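You operate a simulated robot arm through the tools that you are given. There is no shell and no other tool. Be economical: measure what you need, move in short steps, check, and stop when the job is done.

You are at the controls of a simulated two-armed robot. One attempt, no reset.

## Task
Stack the square jar labelled "No. 3 REACH" from the island top on top of the square jar labelled "No. 5 BAR". Put the delta beaker in the sink bowl. Take the drying pot that says "No. 2" from the top deck and put it on top of the handle block. Take the silt beaker and put it in the carry box. Put the top-up beaker on the bath low shelf. Put the weighing tray marked "No. 4" from the drying bench on the tray pad and the weighing tray labelled "No. 6" on the bath high shelf. Take the dosing bottle that says "No. 8" from the drying bench and put it in the drain tray. Do these in any order. Set down upright: delta beaker, top-up beaker.

Only the result counts: the job must be done as asked and must still hold three seconds after the hand-in. Knocking over, shifting, dropping, spilling or breaking anything else fails it.

## Robot
Two 7-joint arms with two-finger parallel grippers on one trunk, on a base that drives. Base frame: it is fixed to the floor where the robot stands at the start and does not move with it; the origin is under the middle of the robot, x ahead of it, y to its left, z up; the surface under the hand at the start is at about z = 780. Units: mm, rad, N and s.
The left shoulder is at the start at [-82, 119, 851], the right one opposite. With the tool pointing down near the work surface each hand reaches from about 160 to 600 mm from the robot's upright axis, wherever it stands, measured 20 degrees to its own side. Places, roughly: bath high shelf [2900, -900, 500]; bath low shelf [2900, -900, 200]; carry box [1000, 0, 1000]; delta beaker [500, -250, 750]; dosing bottle [1500, -1750, 1000]; drain tray (20x19x10 cm) [1100, -2000, 900]; drying pot [500, -750, 750]; handle block (13x18x13 cm) [200, -400, 800]; silt beaker [1250, -250, 500]; sink bowl [-1300, -2700, 700]; square jar [500, 250, 1000]; top-up beaker [2500, -1000, 1000]; tray pad (18x22 cm) [1300, 1040, 900]; weighing tray [1250, -2000, 1000]. Payload 3.43 kg a hand.
The tool frame of a hand sits at the grasp point between the pads (the TCP): z along the fingers, y along the line on which they close. The tips reach 30 mm beyond it. Largest opening 94 mm; finger width 28, thickness 10; the body of the gripper, 50 by 96 mm, starts 55 mm behind the TCP.
Orientation is told as [roll, pitch, yaw] about the base's x, y, z axes, in that order, counted from this pose: with the fingers straight down and closing along the base's y, the tool's x points along the base's -x, its y along +y and its z along -z.

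## Interface
- The arms move only by the tool arm_command. It takes "left_rows", "right_rows" or both (then of equal length, played together; a hand with none holds still); each is a list of rows, each an object of numbers (a shift or turn left out is 0, a gripper value left out holds the last): "tx", "ty", "tz": the shift along the tool's x, y, z in units of 20 mm (1.0 is 20 mm); "rx", "ry", "rz": the turn, a rotation vector about the tool's x, y, z in units of 5 degrees (1.0 is 5 degrees); "jaw": the opening, from 0 (shut) to 1 (fully open). In form: [{"tx": .., "ty": .., "tz": .., "rx": .., "ry": .., "rz": .., "jaw": ..}, ...]. A call has 1 to 20 rows; each row shifts and turns the commanded pose from where the row before left it, along the tool's axes as they then stand. A call with a number of a shift or a turn outside -1 to 1 is refused whole. Rows are played at 5 a second. More than 50 mm and 0.15 rad between two rows, or a gripper value outside its range, and nothing of the call is played. Where a pose cannot be reached the arm comes as near as it can. A force on the tool above 40 N (or 10 N above the force at the start of the call, whichever is more), or a blocked arm, ends the call early, and 0.2 s more pass. The fingers move at their own pace (about 153 mm/s each) and stop on an object; they squeeze with about 26 N. The grip force told is the motor's: it shows also when the fingers shut on nothing. Time passes only in rows, and 0.2 s behind the last, so rows that do not move let the fingers close. The reply holds the time, the measured pose of the TCP, the force on the tool along the base axes, the opening and the grip force, in the units named above and with some noise, with the torque about the TCP (base axes, N m) and any sound that the robot's microphone picked up.
- Cameras (640 x 400 px; columns grow to the right, rows downward): "scene" is now at [27.3, -3.9, 1552.1]; the picture's right is [-0.06, -1.00, 0.00], its down [-0.81, 0.05, -0.58] and it looks along [0.58, -0.03, -0.81] (base axes); focal length 260 px, centre (320, 200). "left" rides on the left gripper at [76, -14, -102] in its tool frame; the picture's right is [0.18, 0.98, 0.00], its down [-0.75, 0.14, -0.64] and it looks along [-0.63, 0.12, 0.77] (tool axes); focal length 243 px, centre (320, 200). "right" rides on the right gripper at [76, 14, -102] in its tool frame; the picture's right is [-0.18, 0.98, 0.00], its down [-0.75, -0.14, -0.64] and it looks along [-0.63, -0.12, 0.77] (tool axes); focal length 243 px, centre (320, 200). There is no depth. A picture from a camera that has moved, and an enlarged one, comes with that camera's place and axes in the base frame and with its lens.
- camera(camera): a new picture of that camera. No time passes.
- slide_trunk(by): slides the trunk up (or, below 0, down) by that many mm; the arms and the scene camera ride with it, the base frame stays. It gives what a move gives, with no picture.
- steer(legs): drives the robot by 1 to 6 legs, each [ahead, left, turn to the left] in mm, mm and rad, along the robot's own axes; the way and the turn of a leg run together, so that a leg with both is an arc; at most 1500 mm and 3.142 rad a leg. The arms and the cameras ride along, it lands a little off, and it stops where it bumps. It gives what a move gives.
- turn_head(pan, tilt): turns the head with the scene camera to pan (to the left, within 2.496 rad either way) and tilt (down, from -0.506 to 1.204), counted from straight ahead of the robot. It gives what a move gives.
- zoom(camera, box): a new picture of the part [left, top, right, bottom] of that camera's present view, enlarged. No time passes.
- sign_off(): hands the job in; it is judged then, once.

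Work in short steps. Places have to be worked out from the pictures, the camera data and where the tool is seen: move nearer, look again, correct. Check each grasp and each placing, and mend what went wrong. You have 483 turns and 246 pictures in all, those below and enlarged ones among them. Open the grippers and draw the arms clear of the work before you hand the job in, unless the task says otherwise.

The tools are called after "Emit:" by a JSON object that holds its "method" and its "body". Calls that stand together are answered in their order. arm_command: Moves the arms, as the interface text tells. Its arguments: {"type":"object","properties":{"left_rows":{"type":"array","items":{"type":"object","properties":{"tx":{"type":"number"},"ty":{"type":"number"},"tz":{"type":"number"},"rx":{"type":"number"},"ry":{"type":"number"},"rz":{"type":"number"},"jaw":{"type":"number"}}}},"right_rows":{"type":"array","items":{"type":"object","properties":{"tx":{"type":"number"},"ty":{"type":"number"},"tz":{"type":"number"},"rx":{"type":"number"},"ry":{"type":"number"},"rz":{"type":"number"},"jaw":{"type":"number"}}}}},"required":[]} The other tools are called the same way: slide_trunk (by) slides the trunk up or down; steer (legs) drives the base; turn_head (pan, tilt) turns the head that bears the scene camera; camera (camera) takes a picture; zoom (camera, box) takes an enlarged picture of a part of a camera's view; sign_off () hands the job in.

At the start:

```text
time_s: 0.0
left_tool_pos: [291.5, 59.2, 1206.4]
left_tcp_rot: [0.0, -0.001, -0.001]
left_wrist_force: [0.3, -0.5, -0.4]
left_torque: [0.01, 0.0, -0.01]
left_opening: 94.0
left_finger_force: 0.0
right_tool_pos: [305.6, -197.6, 1205.8]
right_tcp_rot: [-0.001, 0.0, 0.001]
right_wrist_force: [0.6, -1.4, 0.1]
right_torque: [0.02, -0.04, -0.04]
right_opening: 93.7
right_finger_force: 0.0
trunk travel left (down, up): [-275.0, 60.0]
robot x, y, heading: [-0.4, 0.1, -0.0]
head pan, tilt: [-0.058, 0.951]
```

scene: 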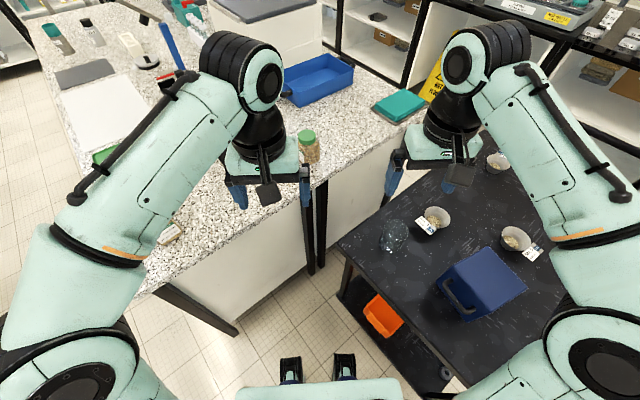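
right: 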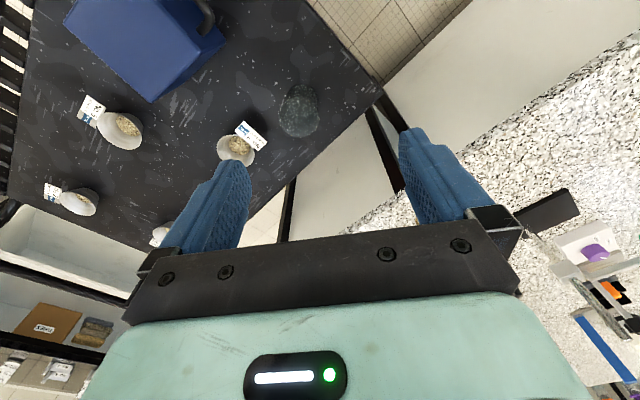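
left: 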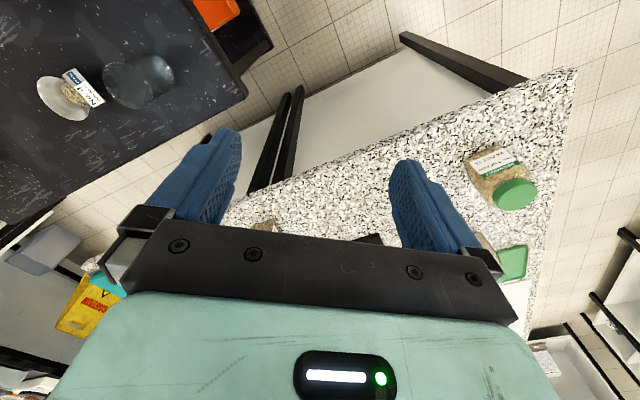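

I start by looking around to map the room: first left, toward the island.

Emit:
{"method": "turn_head", "body": {"pan": 0.6, "tilt": 0.7}}

Emit:
{"method": "camera", "body": {"camera": "scene"}}

Emit:
{"method": "turn_head", "body": {"pan": -0.1, "tilt": 0.4}}

Emit:
{"method": "camera", "body": {"camera": "scene"}}

Emit:
{"method": "turn_head", "body": {"pan": -0.9, "tilt": 0.5}}

Emit:
{"method": "camera", "body": {"camera": "scene"}}

Emit:
{"method": "turn_head", "body": {"pan": -2.0, "tilt": 0.5}}

Emit:
{"method": "camera", "body": {"camera": "scene"}}

```text
time_s: 1.0
left_tool_pos: [291.1, 59.7, 1204.2]
left_tcp_rot: [0.0, 0.001, 0.001]
left_wrist_force: [-0.4, -0.3, -0.5]
left_torque: [0.0, 0.02, 0.01]
left_opening: 93.8
left_finger_force: 0.1
right_tool_pos: [305.7, -197.5, 1205.1]
right_tcp_rot: [0.0, 0.0, 0.0]
right_wrist_force: [0.1, 0.0, 0.3]
right_torque: [-0.01, 0.03, 0.02]
right_opening: 93.7
right_finger_force: 0.0
trunk travel left (down, up): [-275.0, 60.0]
robot x, y, heading: [0.8, -1.1, -0.005]
head pan, tilt: [0.6, 0.7]
```

```text
242 pictures are left
camera scene: at [24.9, 48.2, 1572.0], right [0.56, -0.83, 0.0], down [-0.53, -0.36, -0.76], along [0.63, 0.43, -0.64], focal length 260 px, centre (320, 200)
```

scene: 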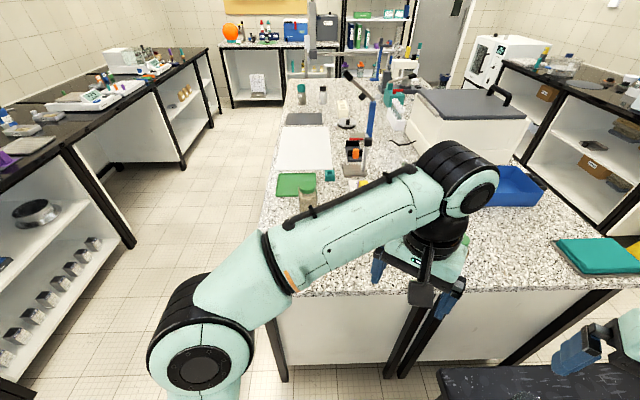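

```text
time_s: 2.1
left_tool_pos: [291.3, 58.8, 1205.2]
left_tcp_rot: [0.001, 0.0, 0.001]
left_wrist_force: [0.0, 0.0, 0.0]
left_torque: [0.02, 0.02, -0.02]
left_opening: 94.0
left_finger_force: 0.1
right_tool_pos: [306.1, -196.6, 1206.1]
right_tcp_rot: [0.001, 0.0, 0.0]
right_wrist_force: [0.0, -0.5, 0.8]
right_torque: [-0.01, 0.0, 0.02]
right_opening: 94.2
right_finger_force: 0.1
trunk travel left (down, up): [-275.0, 60.0]
robot x, y, heading: [-0.5, -2.1, 0.002]
head pan, tilt: [-0.099, 0.4]
```

```text
241 pictures are left
camera scene: at [47.0, -8.8, 1598.9], right [-0.1, -1.0, 0.0], down [-0.39, 0.04, -0.92], along [0.92, -0.09, -0.39], focal length 260 px, centre (320, 200)
```

scene: 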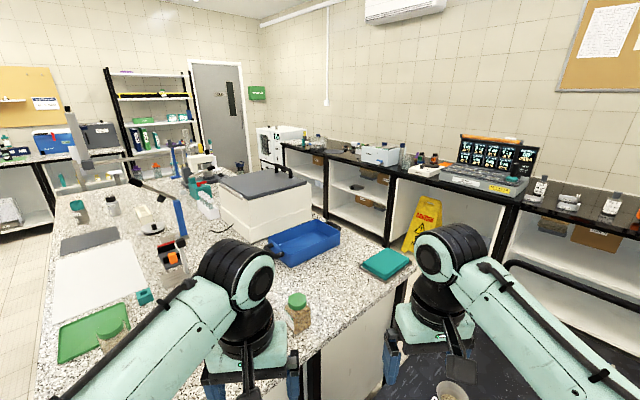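

```text
time_s: 3.2
left_tool_pos: [292.0, 59.2, 1205.3]
left_tcp_rot: [0.001, -0.001, 0.0]
left_wrist_force: [0.1, 0.0, 0.2]
left_torque: [0.01, 0.0, -0.02]
left_opening: 93.9
left_finger_force: 0.1
right_tool_pos: [305.5, -197.4, 1206.7]
right_tcp_rot: [0.0, 0.0, 0.0]
right_wrist_force: [-0.4, 0.9, -0.3]
right_torque: [-0.04, -0.01, 0.0]
right_opening: 94.1
right_finger_force: 0.0
trunk travel left (down, up): [-275.0, 60.0]
robot x, y, heading: [2.6, 0.6, -0.001]
head pan, tilt: [-0.901, 0.499]
```

```text
240 pictures are left
camera scene: at [11.4, -70.9, 1589.8], right [-0.78, -0.62, 0.0], down [-0.3, 0.37, -0.88], along [0.55, -0.69, -0.48], focal length 260 px, centre (320, 200)
```

scene: 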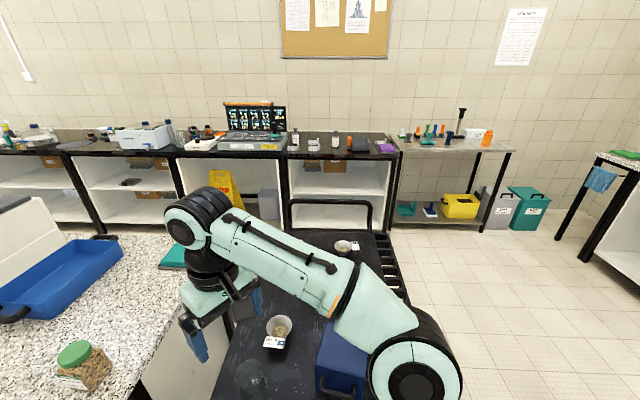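

```text
time_s: 4.6
left_tool_pos: [292.5, 59.3, 1205.7]
left_tcp_rot: [0.0, -0.001, 0.0]
left_wrist_force: [-0.3, 0.3, -0.9]
left_torque: [0.0, -0.02, -0.02]
left_opening: 94.1
left_finger_force: 0.1
right_tool_pos: [305.9, -196.4, 1205.2]
right_tcp_rot: [0.0, -0.002, 0.001]
right_wrist_force: [-1.1, -0.8, 0.8]
right_torque: [0.03, -0.01, -0.03]
right_opening: 94.0
right_finger_force: 0.1
trunk travel left (down, up): [-275.0, 60.0]
robot x, y, heading: [0.7, -3.2, 0.001]
head pan, tilt: [-2.0, 0.499]
```

```text
239 pictures are left
camera scene: at [-83.0, -82.5, 1589.7], right [-0.91, 0.42, 0.0], down [0.2, 0.44, -0.88], along [-0.36, -0.8, -0.48], focal length 260 px, centre (320, 200)
```

scene: 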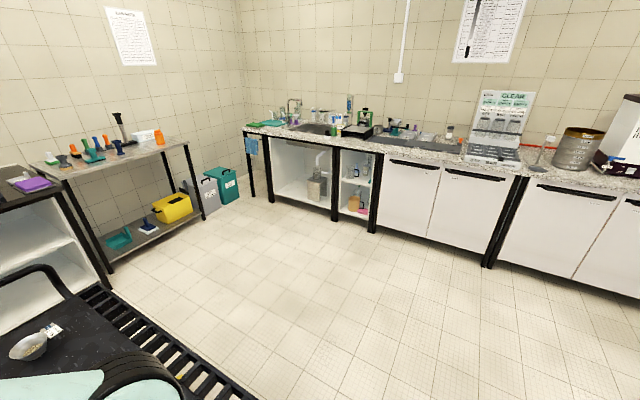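

Zooming to read the labels on the cart pots from the wrist cameras.

Emit:
{"method": "zoom", "body": {"camera": "right", "box": [20, 60, 340, 260]}}

Emit:
{"method": "zoom", "body": {"camera": "left", "box": [420, 120, 580, 320]}}

Emit:
{"method": "turn_head", "body": {"pan": -0.6, "tilt": 1.0}}

Emit:
{"method": "camera", "body": {"camera": "scene"}}

```text
2.00 times, centred on (180, 160) of right
camera zoom: at [229.5, -182.6, 1306.3], right [0.18, 0.98, 0.0], down [0.75, -0.14, 0.64], along [0.63, -0.12, -0.77], focal length 485 px, centre (600, 280)
```

zoom: 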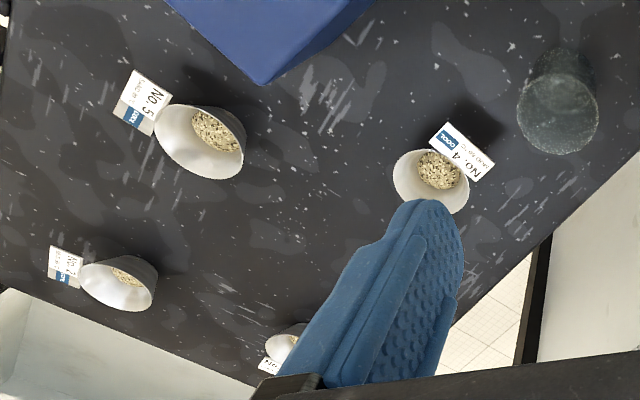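

```text
2.00 times, centred on (500, 220) of left
camera zoom: at [214.9, 43.8, 1308.8], right [-0.18, 0.98, 0.0], down [0.75, 0.14, 0.64], along [0.63, 0.12, -0.77], focal length 485 px, centre (-40, 160)
```

zoom: 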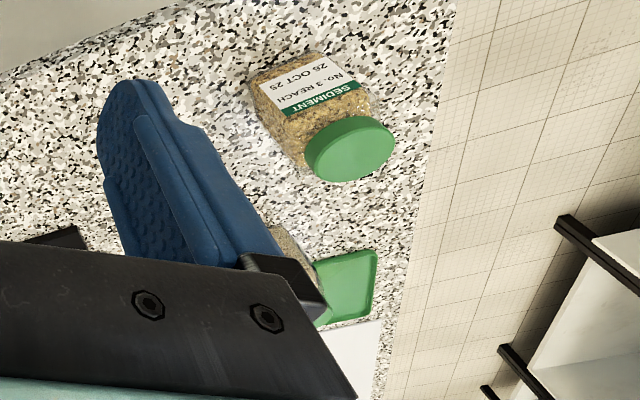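

```text
time_s: 6.1
left_tool_pos: [291.3, 58.3, 1206.5]
left_tcp_rot: [0.001, 0.001, 0.0]
left_wrist_force: [-0.4, 0.1, -0.1]
left_torque: [0.01, 0.01, 0.0]
left_opening: 93.8
left_finger_force: 0.0
right_tool_pos: [305.1, -197.3, 1205.7]
right_tcp_rot: [0.0, 0.001, -0.001]
right_wrist_force: [0.5, 0.0, -0.3]
right_torque: [0.04, 0.0, -0.03]
right_opening: 94.0
right_finger_force: 0.0
trunk travel left (down, up): [-275.0, 60.0]
robot x, y, heading: [-1.3, -1.9, 0.002]
head pan, tilt: [-0.6, 1.0]
```

```text
236 pictures are left
camera scene: at [12.2, -39.1, 1548.7], right [-0.57, -0.82, 0.0], down [-0.69, 0.48, -0.54], along [0.45, -0.31, -0.84], focal length 260 px, centre (320, 200)
```

scene: 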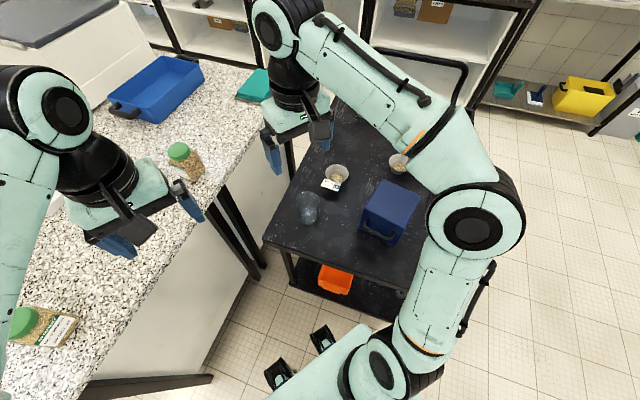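

Pots: No.4 near, No.5, No.2 farther out. I now zoom at the other jars and items on the cart/island.

Emit:
{"method": "zoom", "body": {"camera": "scene", "box": [140, 120, 240, 200]}}

Emit:
{"method": "turn_head", "body": {"pan": 0.5, "tilt": 0.5}}

Emit:
{"method": "camera", "body": {"camera": "scene"}}

```text
5.00 times, centred on (190, 160) of scene
camera zoom: at [12.2, -39.1, 1548.7], right [-0.57, -0.82, 0.0], down [-0.69, 0.48, -0.54], along [0.45, -0.31, -0.84], focal length 1298 px, centre (970, 400)
```

zoom: 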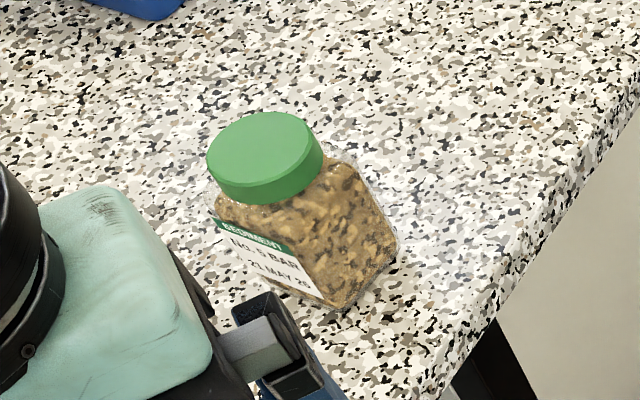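

```text
time_s: 7.4
left_tool_pos: [291.4, 58.9, 1206.3]
left_tcp_rot: [-0.001, -0.001, 0.001]
left_wrist_force: [0.7, 0.2, -0.3]
left_torque: [0.02, 0.02, -0.04]
left_opening: 94.2
left_finger_force: 0.2
right_tool_pos: [305.3, -196.5, 1205.5]
right_tcp_rot: [0.0, 0.002, -0.001]
right_wrist_force: [-0.1, -0.3, 0.2]
right_torque: [-0.01, 0.0, 0.01]
right_opening: 93.8
right_finger_force: 0.1
trunk travel left (down, up): [-275.0, 60.0]
robot x, y, heading: [3.0, -0.3, -0.002]
head pan, tilt: [0.499, 0.499]
```

```text
234 pictures are left
camera scene: at [34.7, 43.8, 1589.7], right [0.48, -0.88, 0.0], down [-0.42, -0.23, -0.88], along [0.77, 0.42, -0.48], focal length 260 px, centre (320, 200)
```

scene: 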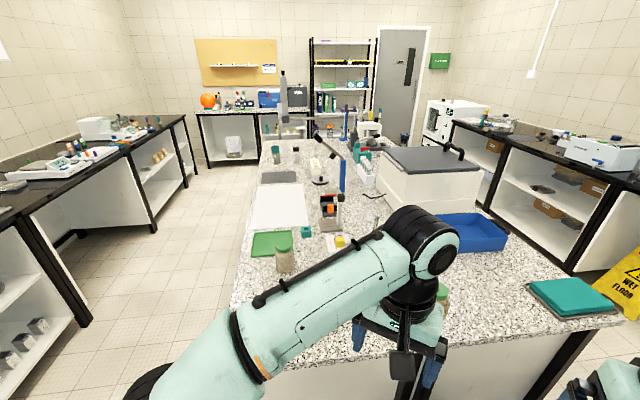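

No.5 BAR is the jar near (630,-10), No.3 REACH near (385,370), and the grey mat is the tray pad. I drive about 100 mm toward the island so the left arm reaches both jars.

Emit:
{"method": "steer", "body": {"legs": [[80, 55, 0]]}}

Emit:
{"method": "turn_head", "body": {"pan": 0.4, "tilt": 1.0}}

Emit:
{"method": "camera", "body": {"camera": "scene"}}

Emit:
{"method": "camera", "body": {"camera": "left"}}

```text
time_s: 8.6
left_tool_pos: [371.0, 113.1, 1204.9]
left_tcp_rot: [-0.001, 0.0, 0.002]
left_wrist_force: [-0.2, -0.8, 0.7]
left_torque: [-0.01, 0.0, -0.01]
left_opening: 94.2
left_finger_force: 0.1
right_tool_pos: [384.9, -141.4, 1205.9]
right_tcp_rot: [-0.001, 0.001, 0.001]
right_wrist_force: [-0.8, -0.7, -0.4]
right_torque: [0.01, 0.01, 0.01]
right_opening: 94.2
right_finger_force: 0.1
trunk travel left (down, up): [-275.0, 60.0]
robot x, y, heading: [76.6, 54.3, 0.001]
head pan, tilt: [0.499, 0.499]
```

```text
time_s: 9.5
left_tool_pos: [370.0, 112.9, 1206.4]
left_tcp_rot: [0.0, 0.0, 0.0]
left_wrist_force: [0.0, -0.3, -0.7]
left_torque: [-0.01, -0.02, -0.03]
left_opening: 93.9
left_finger_force: 0.1
right_tool_pos: [384.2, -142.7, 1207.0]
right_tcp_rot: [-0.001, 0.001, 0.0]
right_wrist_force: [0.5, 0.2, -1.0]
right_torque: [-0.02, -0.02, 0.0]
right_opening: 94.1
right_finger_force: 0.2
trunk travel left (down, up): [-275.0, 60.0]
robot x, y, heading: [80.8, 54.6, -0.002]
head pan, tilt: [0.4, 1.0]
```

```text
233 pictures are left
camera scene: at [97.9, 82.6, 1548.7], right [0.39, -0.92, 0.0], down [-0.77, -0.33, -0.54], along [0.5, 0.21, -0.84], focal length 260 px, centre (320, 200)
```

scene: 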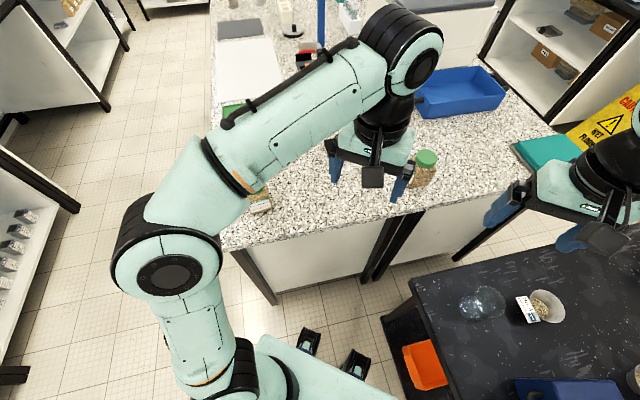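

```text
232 pictures are left
camera left: at [293.6, 98.9, 1308.9], right [-0.18, 0.98, 0.0], down [0.75, 0.14, 0.64], along [0.63, 0.12, -0.77], focal length 243 px, centre (320, 200)
```

left: 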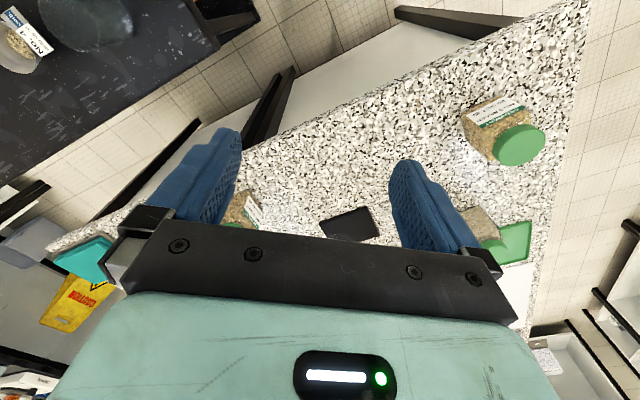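

Triangulated lid tops: jar 3 ≈ (400,401,1000), jar 5 ≈ (672,-4,1000). I creep a bit closer to the island so both are well in reach.

Emit:
{"method": "steer", "body": {"legs": [[60, 45, 0]]}}

Emit:
{"method": "arm_command", "body": {"left_rows": [{"tx": 0.2, "ty": 1}, {"tx": 0.2, "ty": 1}, {"tx": 0.2, "ty": 1}, {"tx": 0.2, "ty": 1}, {"tx": 0.2, "ty": 1}, {"tx": 0.2, "ty": 1}, {"tx": 0.2, "ty": 1}, {"tx": 0.2, "ty": 1}, {"ty": 1}, {"ty": 1}, {"ty": 1}, {"ty": 1}]}}

Emit:
{"method": "camera", "body": {"camera": "left"}}

```text
time_s: 10.6
left_tool_pos: [429.3, 158.0, 1206.3]
left_tcp_rot: [-0.001, -0.001, -0.002]
left_wrist_force: [-0.3, 0.6, 0.7]
left_torque: [-0.02, 0.01, 0.01]
left_opening: 93.9
left_finger_force: 0.2
right_tool_pos: [443.8, -96.6, 1204.6]
right_tcp_rot: [0.002, 0.001, -0.004]
right_wrist_force: [-1.3, 0.2, 0.4]
right_torque: [0.0, -0.06, 0.02]
right_opening: 93.8
right_finger_force: 0.0
trunk travel left (down, up): [-275.0, 60.0]
robot x, y, heading: [137.5, 97.2, -0.003]
head pan, tilt: [0.4, 1.0]
```

```text
time_s: 13.2
left_tool_pos: [397.9, 398.9, 1206.3]
left_tcp_rot: [-0.002, 0.0, -0.003]
left_wrist_force: [0.1, 0.2, 0.2]
left_torque: [0.0, 0.01, 0.0]
left_opening: 93.9
left_finger_force: 0.0
right_tool_pos: [444.3, -96.4, 1207.1]
right_tcp_rot: [-0.001, 0.001, -0.002]
right_wrist_force: [-1.2, -0.1, -0.1]
right_torque: [-0.01, 0.0, 0.0]
right_opening: 94.1
right_finger_force: 0.1
trunk travel left (down, up): [-275.0, 60.0]
robot x, y, heading: [135.3, 102.2, 0.0]
head pan, tilt: [0.4, 1.0]
```

```text
231 pictures are left
camera left: at [321.2, 384.3, 1308.8], right [-0.18, 0.98, 0.0], down [0.75, 0.14, 0.64], along [0.63, 0.12, -0.77], focal length 243 px, centre (320, 200)
```

left: 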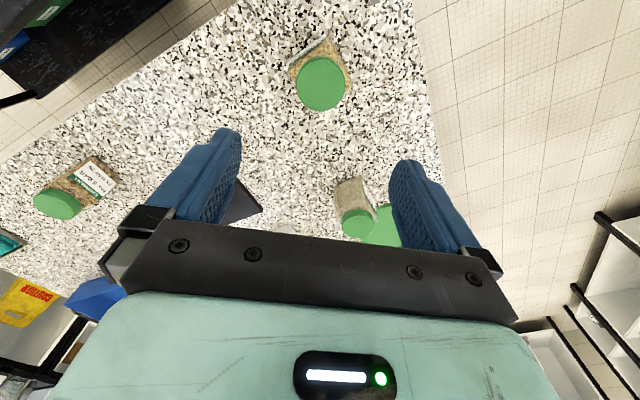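

Lid centre confirmed at (399,400). Zoom to determine the jar's body orientation.

Emit:
{"method": "zoom", "body": {"camera": "left", "box": [260, 20, 380, 120]}}

```text
4.00 times, centred on (320, 70) of left
camera zoom: at [321.2, 384.3, 1308.8], right [-0.18, 0.98, 0.0], down [0.75, 0.14, 0.64], along [0.63, 0.12, -0.77], focal length 970 px, centre (320, 720)
```

zoom: 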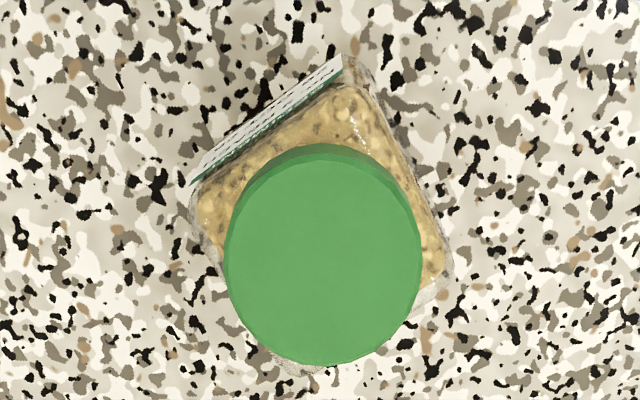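

Jar faces run at about 43° in the base frame, so I turn the left hand to yaw +43° and descend to just over the lid.

Emit:
{"method": "arm_command", "body": {"left_rows": [{"rz": -1, "tz": 1}, {"rz": -1, "tz": 1}, {"rz": -1, "tz": 1}, {"rz": -1, "tz": 1}, {"rz": -1, "tz": 1}, {"rz": -1, "tz": 1}, {"rz": -1, "tz": 0.5}, {"rz": -1}, {"rz": -0.6}]}}

Emit:
{"method": "camera", "body": {"camera": "left"}}

```text
time_s: 15.2
left_tool_pos: [397.7, 397.6, 1075.7]
left_tcp_rot: [0.0, 0.0, 0.75]
left_wrist_force: [0.6, 0.3, -0.3]
left_torque: [-0.03, 0.01, 0.0]
left_opening: 94.0
left_finger_force: 0.1
right_tool_pos: [443.0, -97.5, 1205.7]
right_tcp_rot: [-0.001, 0.001, -0.003]
right_wrist_force: [-0.3, -0.3, -0.3]
right_torque: [-0.01, 0.0, -0.02]
right_opening: 94.0
right_finger_force: 0.2
trunk travel left (down, up): [-275.0, 60.0]
robot x, y, heading: [140.3, 101.6, 0.001]
head pan, tilt: [0.4, 1.0]
```

```text
229 pictures are left
camera left: at [351.4, 335.4, 1178.9], right [-0.8, 0.59, 0.0], down [0.46, 0.62, 0.64], along [0.38, 0.52, -0.77], focal length 243 px, centre (320, 200)
```

left: 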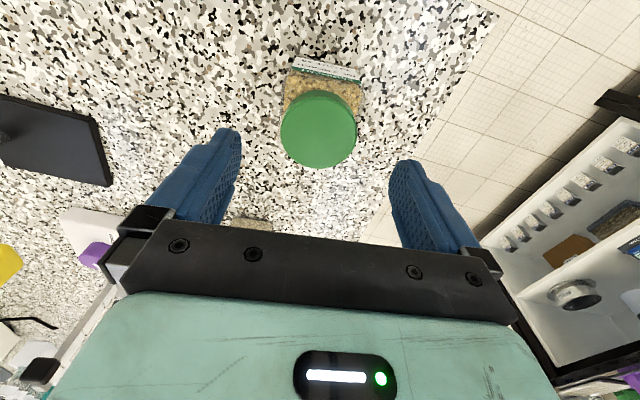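

Aligned and centred. Descend to TCP z≈962 with jaws open.

Emit:
{"method": "arm_command", "body": {"left_rows": [{"tz": 1}, {"tz": 1}, {"tz": 1}, {"tz": 1}, {"tz": 1}, {"tz": 0.7}]}}

Emit:
{"method": "camera", "body": {"camera": "left"}}

```text
time_s: 16.6
left_tool_pos: [397.0, 398.9, 962.1]
left_tcp_rot: [-0.001, -0.001, 0.75]
left_wrist_force: [0.1, -0.7, 0.3]
left_torque: [-0.03, -0.02, -0.01]
left_opening: 93.9
left_finger_force: 0.1
right_tool_pos: [444.8, -96.8, 1206.5]
right_tcp_rot: [0.0, -0.001, -0.001]
right_wrist_force: [-0.6, 0.0, -0.2]
right_torque: [0.01, -0.03, 0.03]
right_opening: 93.9
right_finger_force: 0.1
trunk travel left (down, up): [-275.0, 60.0]
robot x, y, heading: [139.7, 100.3, 0.001]
head pan, tilt: [0.4, 1.0]
```

```text
228 pictures are left
camera left: at [351.4, 335.5, 1064.9], right [-0.8, 0.59, 0.0], down [0.45, 0.62, 0.64], along [0.38, 0.52, -0.77], focal length 243 px, centre (320, 200)
```

left: 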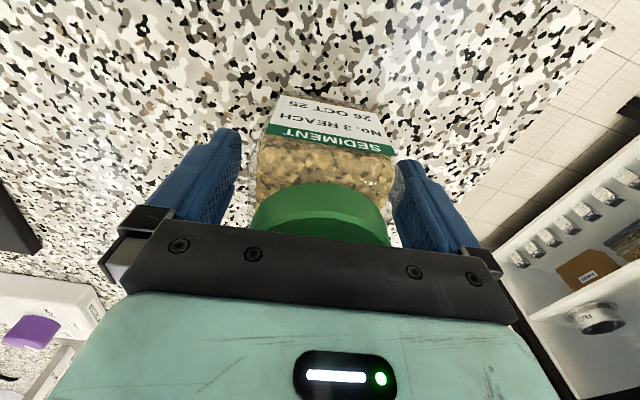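

Jar is between the fingers; close.

Emit:
{"method": "arm_command", "body": {"left_rows": [{"jaw": 0}, {"jaw": 0}, {"jaw": 0}, {"jaw": 0}]}}

Emit:
{"method": "arm_command", "body": {"left_rows": [{"tz": -0.5}, {"tz": -1}, {"tz": -1}, {"tz": -1}, {"tz": -1}, {"tz": -1}, {"tz": -1}]}}

Emit:
{"method": "camera", "body": {"camera": "left"}}

```text
time_s: 17.6
left_tool_pos: [397.1, 398.0, 962.5]
left_tcp_rot: [0.001, 0.003, 0.749]
left_wrist_force: [-1.0, -1.1, 0.1]
left_torque: [0.03, 0.01, -0.02]
left_opening: 70.5
left_finger_force: 25.8
right_tool_pos: [443.3, -96.8, 1205.9]
right_tcp_rot: [0.001, 0.001, -0.002]
right_wrist_force: [-0.3, -0.2, -0.3]
right_torque: [0.02, 0.0, 0.02]
right_opening: 94.1
right_finger_force: 0.1
trunk travel left (down, up): [-275.0, 60.0]
robot x, y, heading: [138.8, 96.2, 0.004]
head pan, tilt: [0.4, 1.0]
```

```text
time_s: 19.2
left_tool_pos: [398.1, 396.6, 1091.2]
left_tcp_rot: [0.001, -0.001, 0.75]
left_wrist_force: [0.0, -0.6, -3.2]
left_torque: [-0.01, 0.05, 0.01]
left_opening: 70.6
left_finger_force: 26.2
right_tool_pos: [444.1, -97.3, 1206.1]
right_tcp_rot: [0.0, -0.002, -0.003]
right_wrist_force: [-0.1, -0.1, -0.3]
right_torque: [-0.01, 0.0, -0.04]
right_opening: 93.8
right_finger_force: 0.0
trunk travel left (down, up): [-275.0, 60.0]
robot x, y, heading: [139.4, 98.3, 0.004]
head pan, tilt: [0.4, 1.0]
```

```text
227 pictures are left
camera left: at [351.6, 335.2, 1194.9], right [-0.8, 0.59, 0.0], down [0.46, 0.62, 0.64], along [0.38, 0.52, -0.77], focal length 243 px, centre (320, 200)
```

left: 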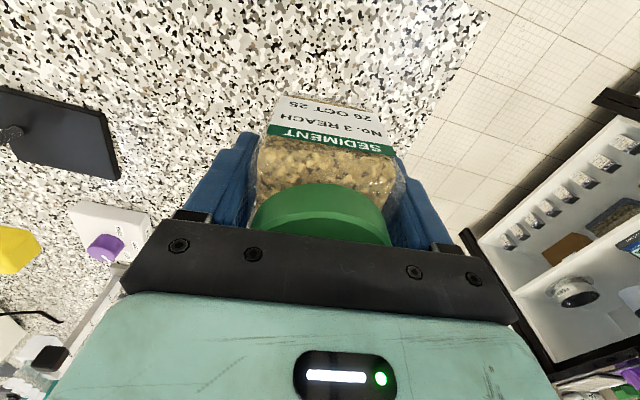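

Jar held (≈3.2 N). I shift the right arm aside and carry the jar toward (640,45) with the left at safe height.

Emit:
{"method": "arm_command", "body": {"left_rows": [{"ty": -1, "tx": 0.15, "tz": -0.3}, {"ty": -1, "tx": 0.15, "tz": -0.3}, {"ty": -1, "tx": 0.15, "tz": -0.3}, {"ty": -1, "tx": 0.15, "tz": -0.3}, {"ty": -1, "tx": 0.15}, {"ty": -1, "tx": 0.15}, {"ty": -1, "tx": 0.15}, {"ty": -1, "tx": 0.15}, {"ty": -1, "tx": 0.15}, {"ty": -1, "tx": 0.15}, {"ty": -1, "tx": 0.15}, {"ty": -1, "tx": 0.15}, {"ty": -1, "tx": 0.15}, {"ty": -1, "tx": 0.15}, {"ty": -1, "tx": 0.15}, {"ty": -1, "tx": 0.15}, {"ty": -1, "tx": 0.15}, {"ty": -1, "tx": 0.15}, {"ty": -1, "tx": 0.15}], "right_rows": [{"ty": -1}, {"ty": -1}, {"ty": -1}, {"ty": -1}, {"ty": -1}, {"ty": -1}, {"ty": -1}, {}, {}, {}, {}, {}, {}, {}, {}, {}, {}, {}, {}]}}

Emit:
{"method": "camera", "body": {"camera": "left"}}

Emit:
{"method": "turn_head", "body": {"pan": -0.1, "tilt": 0.9}}

Emit:
{"method": "camera", "body": {"camera": "scene"}}

```text
time_s: 23.2
left_tool_pos: [587.2, 94.0, 1108.4]
left_tcp_rot: [0.0, -0.001, 0.75]
left_wrist_force: [-0.3, -0.1, -4.3]
left_torque: [0.01, 0.02, 0.0]
left_opening: 70.2
left_finger_force: 26.2
left hand out of reach, approached as far as the arm can: row 17, 18, 19
right_tool_pos: [443.1, -235.9, 1206.1]
right_tcp_rot: [0.0, 0.001, -0.003]
right_wrist_force: [-0.1, 0.9, -0.3]
right_torque: [-0.02, 0.01, 0.01]
right_opening: 93.8
right_finger_force: 0.1
trunk travel left (down, up): [-275.0, 60.0]
robot x, y, heading: [136.3, 99.3, -0.003]
head pan, tilt: [0.4, 1.0]
```

```text
226 pictures are left
camera left: at [539.8, 30.6, 1210.7], right [-0.8, 0.59, 0.0], down [0.46, 0.62, 0.64], along [0.38, 0.52, -0.77], focal length 243 px, centre (320, 200)
```

left: 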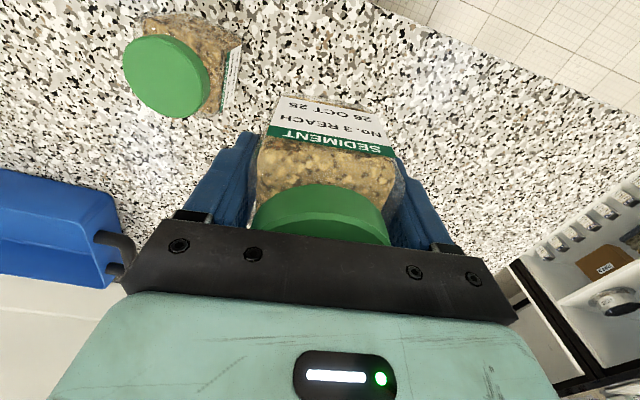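

```text
time_s: 24.1
left_tool_pos: [585.9, 94.4, 1106.4]
left_tcp_rot: [-0.001, -0.001, 0.75]
left_wrist_force: [-0.6, -1.4, -4.1]
left_torque: [-0.02, 0.0, 0.01]
left_opening: 70.3
left_finger_force: 25.6
right_tool_pos: [443.1, -237.7, 1206.5]
right_tcp_rot: [0.001, 0.0, -0.001]
right_wrist_force: [-0.1, 0.6, 0.1]
right_torque: [0.02, -0.01, 0.03]
right_opening: 94.0
right_finger_force: 0.0
trunk travel left (down, up): [-275.0, 60.0]
robot x, y, heading: [138.1, 99.2, 0.002]
head pan, tilt: [-0.099, 0.901]
```

```text
225 pictures are left
camera scene: at [168.4, 92.8, 1555.8], right [-0.1, -1.0, 0.0], down [-0.78, 0.08, -0.62], along [0.62, -0.06, -0.78], focal length 260 px, centre (320, 200)
```

scene: 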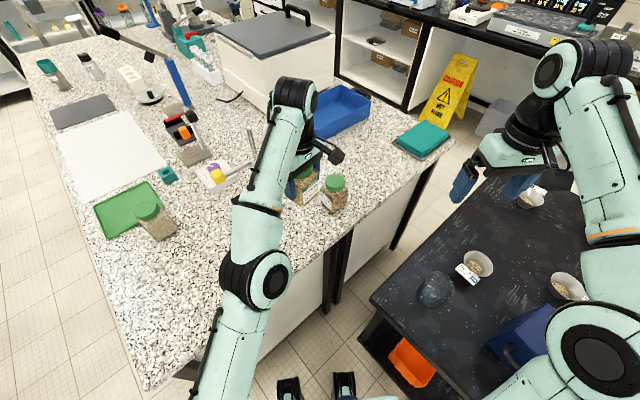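

Jar 5 re-measured at (666,-2); the left arm is short on that side. I back off slightly and turn the robot right by 0.5 rad so the target lies to the left arm's side.

Emit:
{"method": "steer", "body": {"legs": [[-24, -18, 0], [0, 0, -0.5]]}}

Emit:
{"method": "camera", "body": {"camera": "left"}}

```text
time_s: 26.4
left_tool_pos: [505.3, -135.9, 1107.9]
left_tcp_rot: [0.0, 0.001, 0.255]
left_wrist_force: [-0.3, 0.7, -4.2]
left_torque: [0.02, -0.01, 0.0]
left_opening: 70.5
left_finger_force: 25.7
right_tool_pos: [223.0, -359.9, 1205.9]
right_tcp_rot: [0.0, 0.0, -0.496]
right_wrist_force: [-0.6, -0.2, 0.2]
right_torque: [-0.01, -0.01, 0.02]
right_opening: 94.0
right_finger_force: 0.1
trunk travel left (down, up): [-275.0, 60.0]
robot x, y, heading: [112.9, 79.0, -0.494]
head pan, tilt: [-0.099, 0.901]
```

```text
224 pictures are left
camera left: at [435.1, -169.7, 1210.9], right [-0.43, 0.9, 0.0], down [0.69, 0.33, 0.64], along [0.58, 0.27, -0.77], focal length 243 px, centre (320, 200)
```

left: 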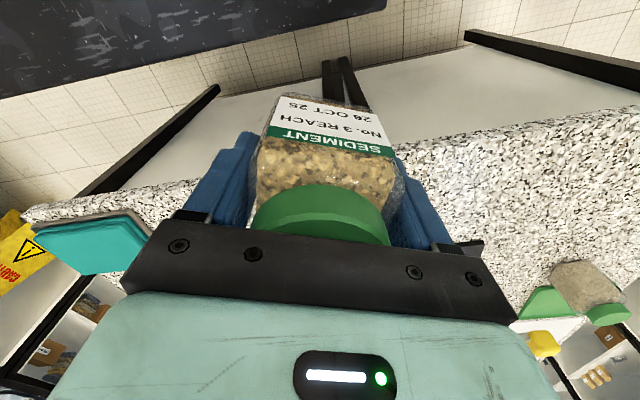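

Move over jar 5: shift (+161,+134) mm in base, about 10 rows.

Emit:
{"method": "arm_command", "body": {"left_rows": [{"tx": -0.95, "ty": 0.45}, {"tx": -0.95, "ty": 0.45}, {"tx": -0.95, "ty": 0.45}, {"tx": -0.95, "ty": 0.45}, {"tx": -0.95, "ty": 0.45}, {"tx": -0.95, "ty": 0.45}, {"tx": -0.95, "ty": 0.45}, {"tx": -0.95, "ty": 0.45}, {"tx": -0.95, "ty": 0.45}, {"tx": -0.95, "ty": 0.45}]}}

Emit:
{"method": "camera", "body": {"camera": "left"}}

Emit:
{"method": "camera", "body": {"camera": "scene"}}

```text
time_s: 28.6
left_tool_pos: [596.7, -39.2, 1097.5]
left_tcp_rot: [0.0, 0.001, 0.255]
left_wrist_force: [0.0, -0.6, -3.6]
left_torque: [-0.05, 0.02, -0.01]
left_opening: 70.2
left_finger_force: 25.8
left hand out of reach, approached as far as the arm can: row 2, 3, 5, 6, 7, 8, 9, 10
right_tool_pos: [222.5, -360.0, 1206.6]
right_tcp_rot: [0.003, -0.001, -0.496]
right_wrist_force: [0.0, 0.3, -0.3]
right_torque: [0.05, 0.02, 0.02]
right_opening: 93.9
right_finger_force: 0.0
trunk travel left (down, up): [-275.0, 60.0]
robot x, y, heading: [114.3, 81.4, -0.497]
head pan, tilt: [-0.099, 0.901]
```

```text
223 pictures are left
camera left: at [526.4, -72.4, 1199.9], right [-0.43, 0.91, 0.0], down [0.69, 0.33, 0.64], along [0.58, 0.27, -0.77], focal length 243 px, centre (320, 200)
```

left: 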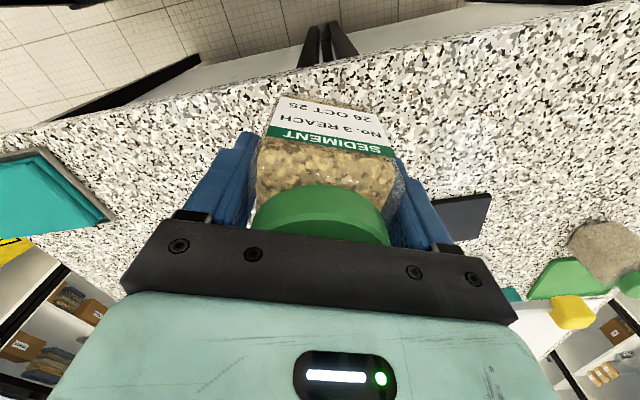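

```text
222 pictures are left
camera scene: at [136.7, 60.5, 1555.9], right [-0.56, -0.83, 0.0], down [-0.65, 0.44, -0.62], along [0.51, -0.35, -0.78], focal length 260 px, centre (320, 200)
```

scene: 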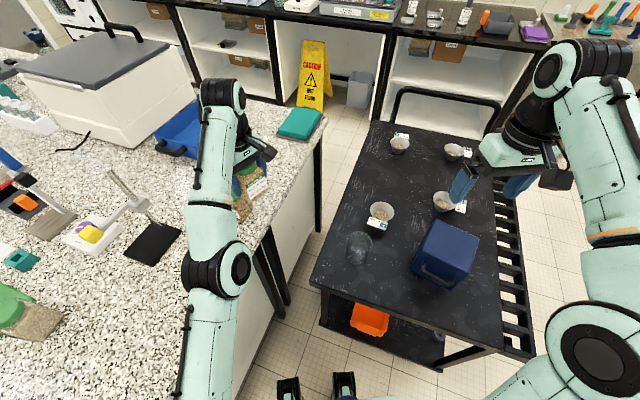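

The arm is at its radius limit here. I raise the trunk 60 mm and drive sideways ~75 mm along the cart edge, closer to the island.

Emit:
{"method": "slide_trunk", "body": {"by": 60}}

Emit:
{"method": "steer", "body": {"legs": [[30, 67, 0]]}}

Emit:
{"method": "camera", "body": {"camera": "left"}}

```text
time_s: 29.6
left_tool_pos: [624.0, -54.1, 1201.1]
left_tcp_rot: [-0.052, -0.057, 0.258]
left_wrist_force: [-0.7, -0.6, -4.9]
left_torque: [-0.01, 0.03, -0.04]
left_opening: 70.1
left_finger_force: 26.1
right_tool_pos: [223.7, -360.7, 1265.8]
right_tcp_rot: [0.001, 0.0, -0.494]
right_wrist_force: [-1.3, -0.6, -0.7]
right_torque: [0.01, 0.01, -0.02]
right_opening: 93.7
right_finger_force: 0.1
trunk travel left (down, up): [-335.0, 0.0]
robot x, y, heading: [113.9, 79.7, -0.496]
head pan, tilt: [-0.099, 0.901]
```

```text
time_s: 30.9
left_tool_pos: [680.4, -9.0, 1201.1]
left_tcp_rot: [-0.052, -0.055, 0.255]
left_wrist_force: [0.7, -0.3, -3.0]
left_torque: [-0.02, 0.01, 0.03]
left_opening: 70.3
left_finger_force: 25.4
right_tool_pos: [280.7, -314.4, 1266.8]
right_tcp_rot: [-0.002, 0.0, -0.496]
right_wrist_force: [-0.4, 0.0, 0.8]
right_torque: [0.0, 0.0, 0.0]
right_opening: 94.0
right_finger_force: 0.1
trunk travel left (down, up): [-335.0, 0.0]
robot x, y, heading: [174.2, 128.5, -0.496]
head pan, tilt: [-0.099, 0.901]
```

```text
221 pictures are left
camera left: at [603.5, -39.4, 1301.3], right [-0.42, 0.9, -0.06], down [0.65, 0.35, 0.67], along [0.63, 0.25, -0.74], focal length 243 px, centre (320, 200)
```

left: 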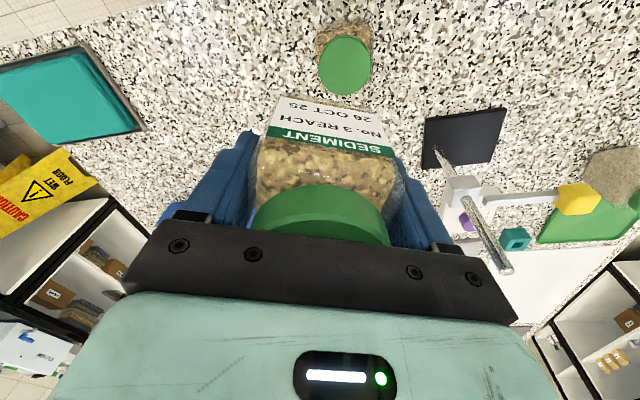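

I send a null row to see whether the commanded pose follows the measured one after the saturation.

Emit:
{"method": "arm_command", "body": {"left_rows": [{}]}}

```text
time_s: 31.3
left_tool_pos: [679.9, -10.4, 1201.3]
left_tcp_rot: [-0.052, -0.055, 0.254]
left_wrist_force: [0.6, 0.1, -5.1]
left_torque: [0.0, 0.0, 0.01]
left_opening: 70.3
left_finger_force: 25.2
right_tool_pos: [280.4, -317.0, 1266.2]
right_tcp_rot: [0.002, 0.0, -0.496]
right_wrist_force: [-0.2, -1.5, -0.5]
right_torque: [-0.01, 0.03, -0.01]
right_opening: 94.4
right_finger_force: 0.0
trunk travel left (down, up): [-335.0, 0.0]
robot x, y, heading: [166.8, 126.1, -0.501]
head pan, tilt: [-0.099, 0.901]
```

It holds at the measured pose. Untilt, recentre over jar 5 at (666,0) and lower to z≈1110.

Emit:
{"method": "arm_command", "body": {"left_rows": [{"rx": -0.74, "ry": 0.46, "tx": 0.28, "ty": 0.33}, {"tx": 0.28, "ty": 0.33, "tz": 1}, {"tz": 1}, {"tz": 1}, {"tz": 1}, {"tz": 0.5}]}}

Emit:
{"method": "camera", "body": {"camera": "left"}}

Emit:
{"method": "turn_head", "body": {"pan": 0.25, "tilt": 0.8}}

Emit:
{"method": "camera", "body": {"camera": "scene"}}

```text
time_s: 32.7
left_tool_pos: [670.7, -3.7, 1106.2]
left_tcp_rot: [0.012, -0.015, 0.254]
left_wrist_force: [0.6, -0.1, -4.4]
left_torque: [-0.03, 0.01, -0.01]
left_opening: 70.3
left_finger_force: 26.3
left hand out of reach, approached as far as the arm can: row 1
right_tool_pos: [281.3, -316.2, 1266.2]
right_tcp_rot: [0.0, -0.001, -0.495]
right_wrist_force: [-0.3, 0.0, 0.6]
right_torque: [-0.02, 0.0, 0.0]
right_opening: 94.2
right_finger_force: 0.1
trunk travel left (down, up): [-335.0, 0.0]
robot x, y, heading: [173.0, 126.0, -0.497]
head pan, tilt: [-0.099, 0.901]
```

```text
220 pictures are left
camera left: at [599.3, -39.1, 1207.7], right [-0.43, 0.9, 0.01], down [0.69, 0.32, 0.66], along [0.59, 0.29, -0.76], focal length 243 px, centre (320, 200)
```

left: 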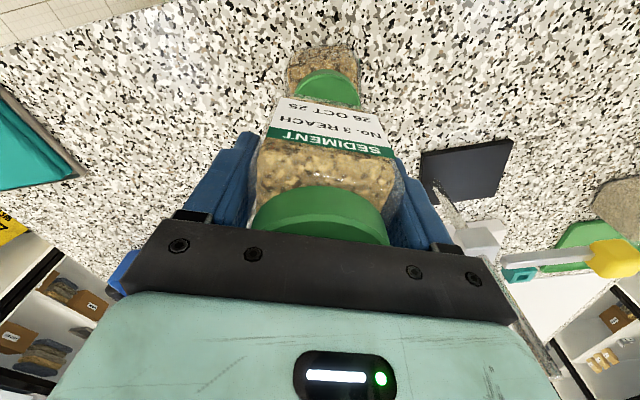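

```text
time_s: 33.5
left_tool_pos: [671.6, -4.9, 1106.7]
left_tcp_rot: [0.012, -0.016, 0.255]
left_wrist_force: [0.5, 0.1, -4.1]
left_torque: [0.02, 0.03, 0.03]
left_opening: 70.4
left_finger_force: 25.8
right_tool_pos: [281.4, -315.9, 1265.6]
right_tcp_rot: [0.0, -0.001, -0.498]
right_wrist_force: [0.0, -0.6, 0.2]
right_torque: [-0.02, 0.01, -0.01]
right_opening: 93.8
right_finger_force: 0.1
trunk travel left (down, up): [-335.0, 0.0]
robot x, y, heading: [172.4, 123.0, -0.494]
head pan, tilt: [0.25, 0.799]
```

```text
219 pictures are left
camera scene: at [209.8, 128.0, 1627.0], right [-0.24, -0.97, 0.0], down [-0.7, 0.17, -0.7], along [0.68, -0.17, -0.72], focal length 260 px, centre (320, 200)
```

scene: 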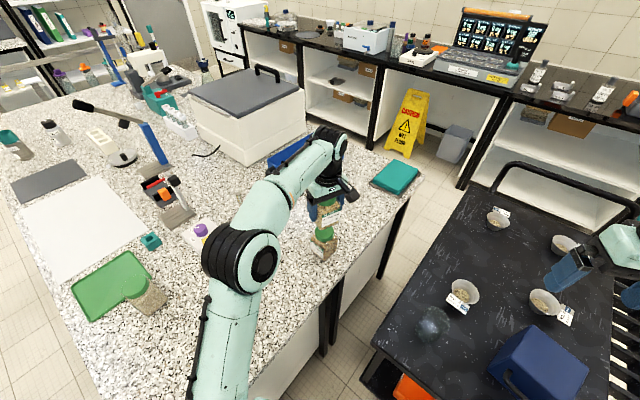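

Nearly there: fine centring and tilt fix, then lower to about 1062.

Emit:
{"method": "arm_command", "body": {"left_rows": [{"rx": 0.09, "ry": 0.21, "tx": 0.29, "ty": 0.28}, {"tz": 0.8}, {"tz": 0.8}, {"tz": 0.5}]}}

Emit:
{"method": "zoom", "body": {"camera": "scene", "box": [280, 160, 380, 270]}}

Emit:
{"method": "camera", "body": {"camera": "left"}}

```text
time_s: 34.5
left_tool_pos: [663.6, -0.7, 1068.3]
left_tcp_rot: [-0.002, -0.002, 0.254]
left_wrist_force: [-1.2, 1.7, 21.9]
left_torque: [1.1, 0.17, 0.02]
left_opening: 70.6
left_finger_force: 26.7
right_tool_pos: [279.4, -315.3, 1267.0]
right_tcp_rot: [0.0, -0.003, -0.496]
right_wrist_force: [-0.3, -0.1, 0.1]
right_torque: [0.02, 0.01, -0.02]
right_opening: 94.1
right_finger_force: 0.0
trunk travel left (down, up): [-335.0, 0.0]
robot x, y, heading: [171.5, 129.5, -0.493]
head pan, tilt: [0.25, 0.799]
```

```text
3.64 times, centred on (330, 215) of scene
camera zoom: at [207.6, 128.9, 1627.3], right [-0.24, -0.97, 0.0], down [-0.69, 0.17, -0.7], along [0.68, -0.17, -0.72], focal length 944 px, centre (284, 146)
```

zoom: 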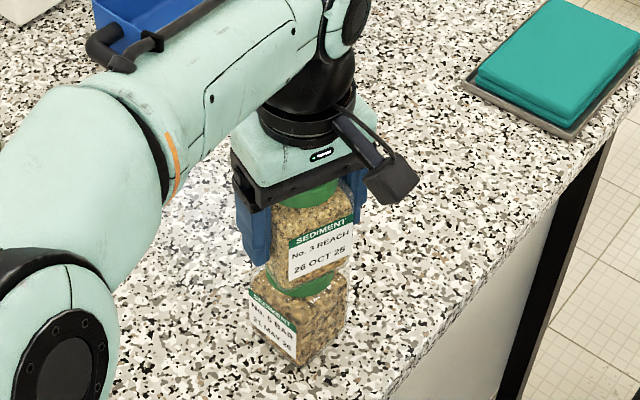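

```text
217 pictures are left
camera left: at [592.4, -33.5, 1170.5], right [-0.43, 0.9, 0.0], down [0.69, 0.33, 0.64], along [0.58, 0.27, -0.77], focal length 243 px, centre (320, 200)
```

left: 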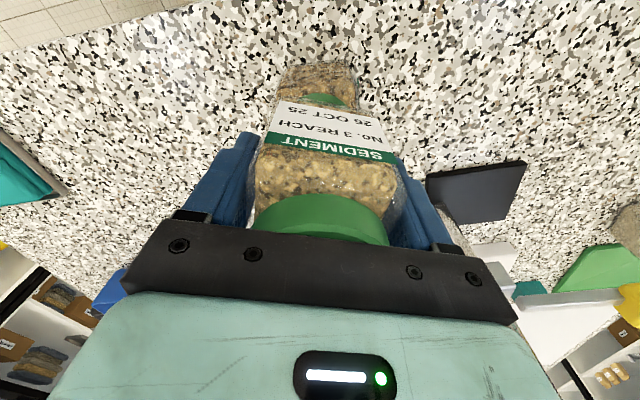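

Contact at z≈1068 (26 N). The lid below looks ~5 mm to the tool's right, so I lift slightly, shift 4 mm and set down again gently.

Emit:
{"method": "arm_command", "body": {"left_rows": [{"tz": -0.4}, {"ty": 0.22}, {"tz": 0.2}, {"tz": 0.1}]}}

```text
time_s: 35.5
left_tool_pos: [662.2, 5.3, 1067.8]
left_tcp_rot: [0.002, 0.003, 0.255]
left_wrist_force: [-1.3, 2.1, 8.9]
left_torque: [-0.01, -0.2, 0.04]
left_opening: 70.4
left_finger_force: 26.1
right_tool_pos: [279.5, -314.5, 1266.2]
right_tcp_rot: [0.0, -0.002, -0.496]
right_wrist_force: [-0.6, -0.9, 0.0]
right_torque: [0.03, 0.01, -0.02]
right_opening: 94.0
right_finger_force: 0.0
trunk travel left (down, up): [-335.0, 0.0]
robot x, y, heading: [169.6, 127.8, -0.495]
head pan, tilt: [0.25, 0.799]
```

Now contact is gentle and centred. Open the jaws and check.

Emit:
{"method": "arm_command", "body": {"left_rows": [{"jaw": 0.8}, {"jaw": 0.9}, {"jaw": 1}]}}

Emit:
{"method": "camera", "body": {"camera": "left"}}

Emit:
{"method": "zoom", "body": {"camera": "scene", "box": [280, 160, 380, 270]}}

```text
time_s: 36.3
left_tool_pos: [663.2, 3.5, 1064.5]
left_tcp_rot: [0.003, 0.003, 0.253]
left_wrist_force: [0.5, -0.7, -0.6]
left_torque: [-0.03, 0.01, 0.03]
left_opening: 93.9
left_finger_force: 0.0
right_tool_pos: [280.1, -314.8, 1266.2]
right_tcp_rot: [0.001, 0.001, -0.495]
right_wrist_force: [0.4, -0.7, -0.1]
right_torque: [-0.01, -0.01, -0.02]
right_opening: 93.9
right_finger_force: 0.0
trunk travel left (down, up): [-335.0, 0.0]
robot x, y, heading: [170.1, 122.2, -0.496]
head pan, tilt: [0.25, 0.799]
```

```text
216 pictures are left
camera left: at [592.8, -29.5, 1168.8], right [-0.43, 0.9, 0.0], down [0.7, 0.32, 0.64], along [0.58, 0.28, -0.77], focal length 243 px, centre (320, 200)
```

left: 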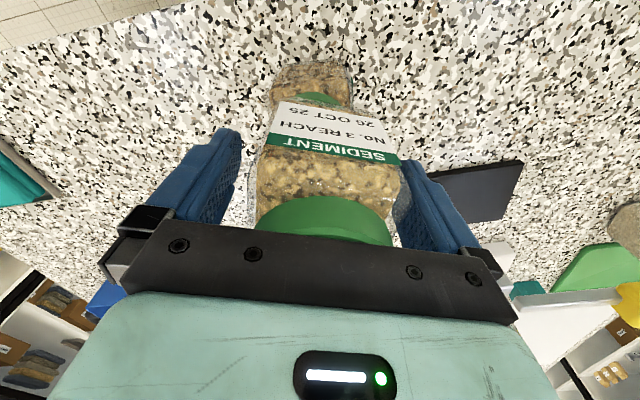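

```text
3.64 times, centred on (330, 215) of scene
camera zoom: at [209.6, 128.2, 1627.0], right [-0.24, -0.97, 0.0], down [-0.7, 0.17, -0.7], along [0.68, -0.17, -0.72], focal length 944 px, centre (284, 146)
```

zoom: 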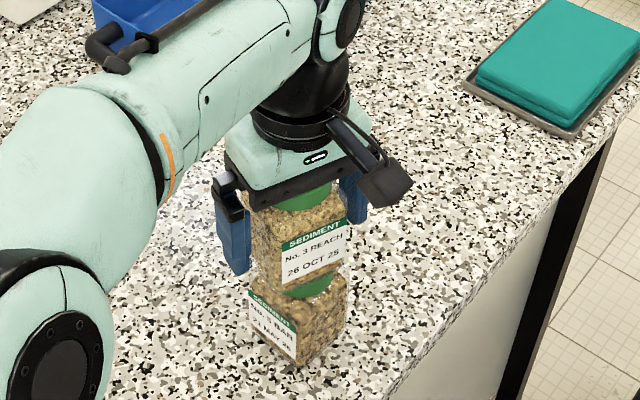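

Stacked and stable. Raise straight up, clear of the jar, and look.

Emit:
{"method": "arm_command", "body": {"left_rows": [{"tz": -0.5}, {"tz": -1}, {"tz": -1}, {"tz": -1}, {"tz": -1}, {"tz": -1}]}}

Emit:
{"method": "camera", "body": {"camera": "left"}}

```text
time_s: 37.7
left_tool_pos: [661.5, 3.8, 1177.0]
left_tcp_rot: [0.004, 0.004, 0.253]
left_wrist_force: [0.3, -0.3, 0.8]
left_torque: [0.02, -0.04, -0.02]
left_opening: 93.9
left_finger_force: 0.0
right_tool_pos: [281.3, -316.7, 1265.8]
right_tcp_rot: [0.0, -0.001, -0.496]
right_wrist_force: [-0.1, 0.2, 0.7]
right_torque: [-0.05, 0.0, 0.01]
right_opening: 93.8
right_finger_force: 0.0
trunk travel left (down, up): [-335.0, 0.0]
robot x, y, heading: [172.5, 125.5, -0.491]
head pan, tilt: [0.25, 0.799]
```

```text
214 pictures are left
camera left: at [592.6, -29.9, 1280.0], right [-0.43, 0.91, 0.0], down [0.7, 0.32, 0.64], along [0.58, 0.28, -0.77], focal length 243 px, centre (320, 200)
```

left: 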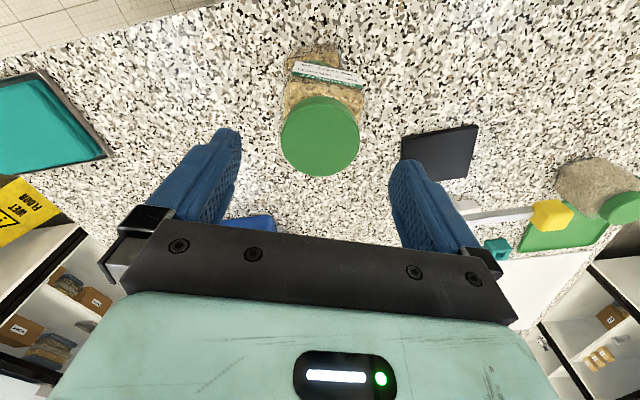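

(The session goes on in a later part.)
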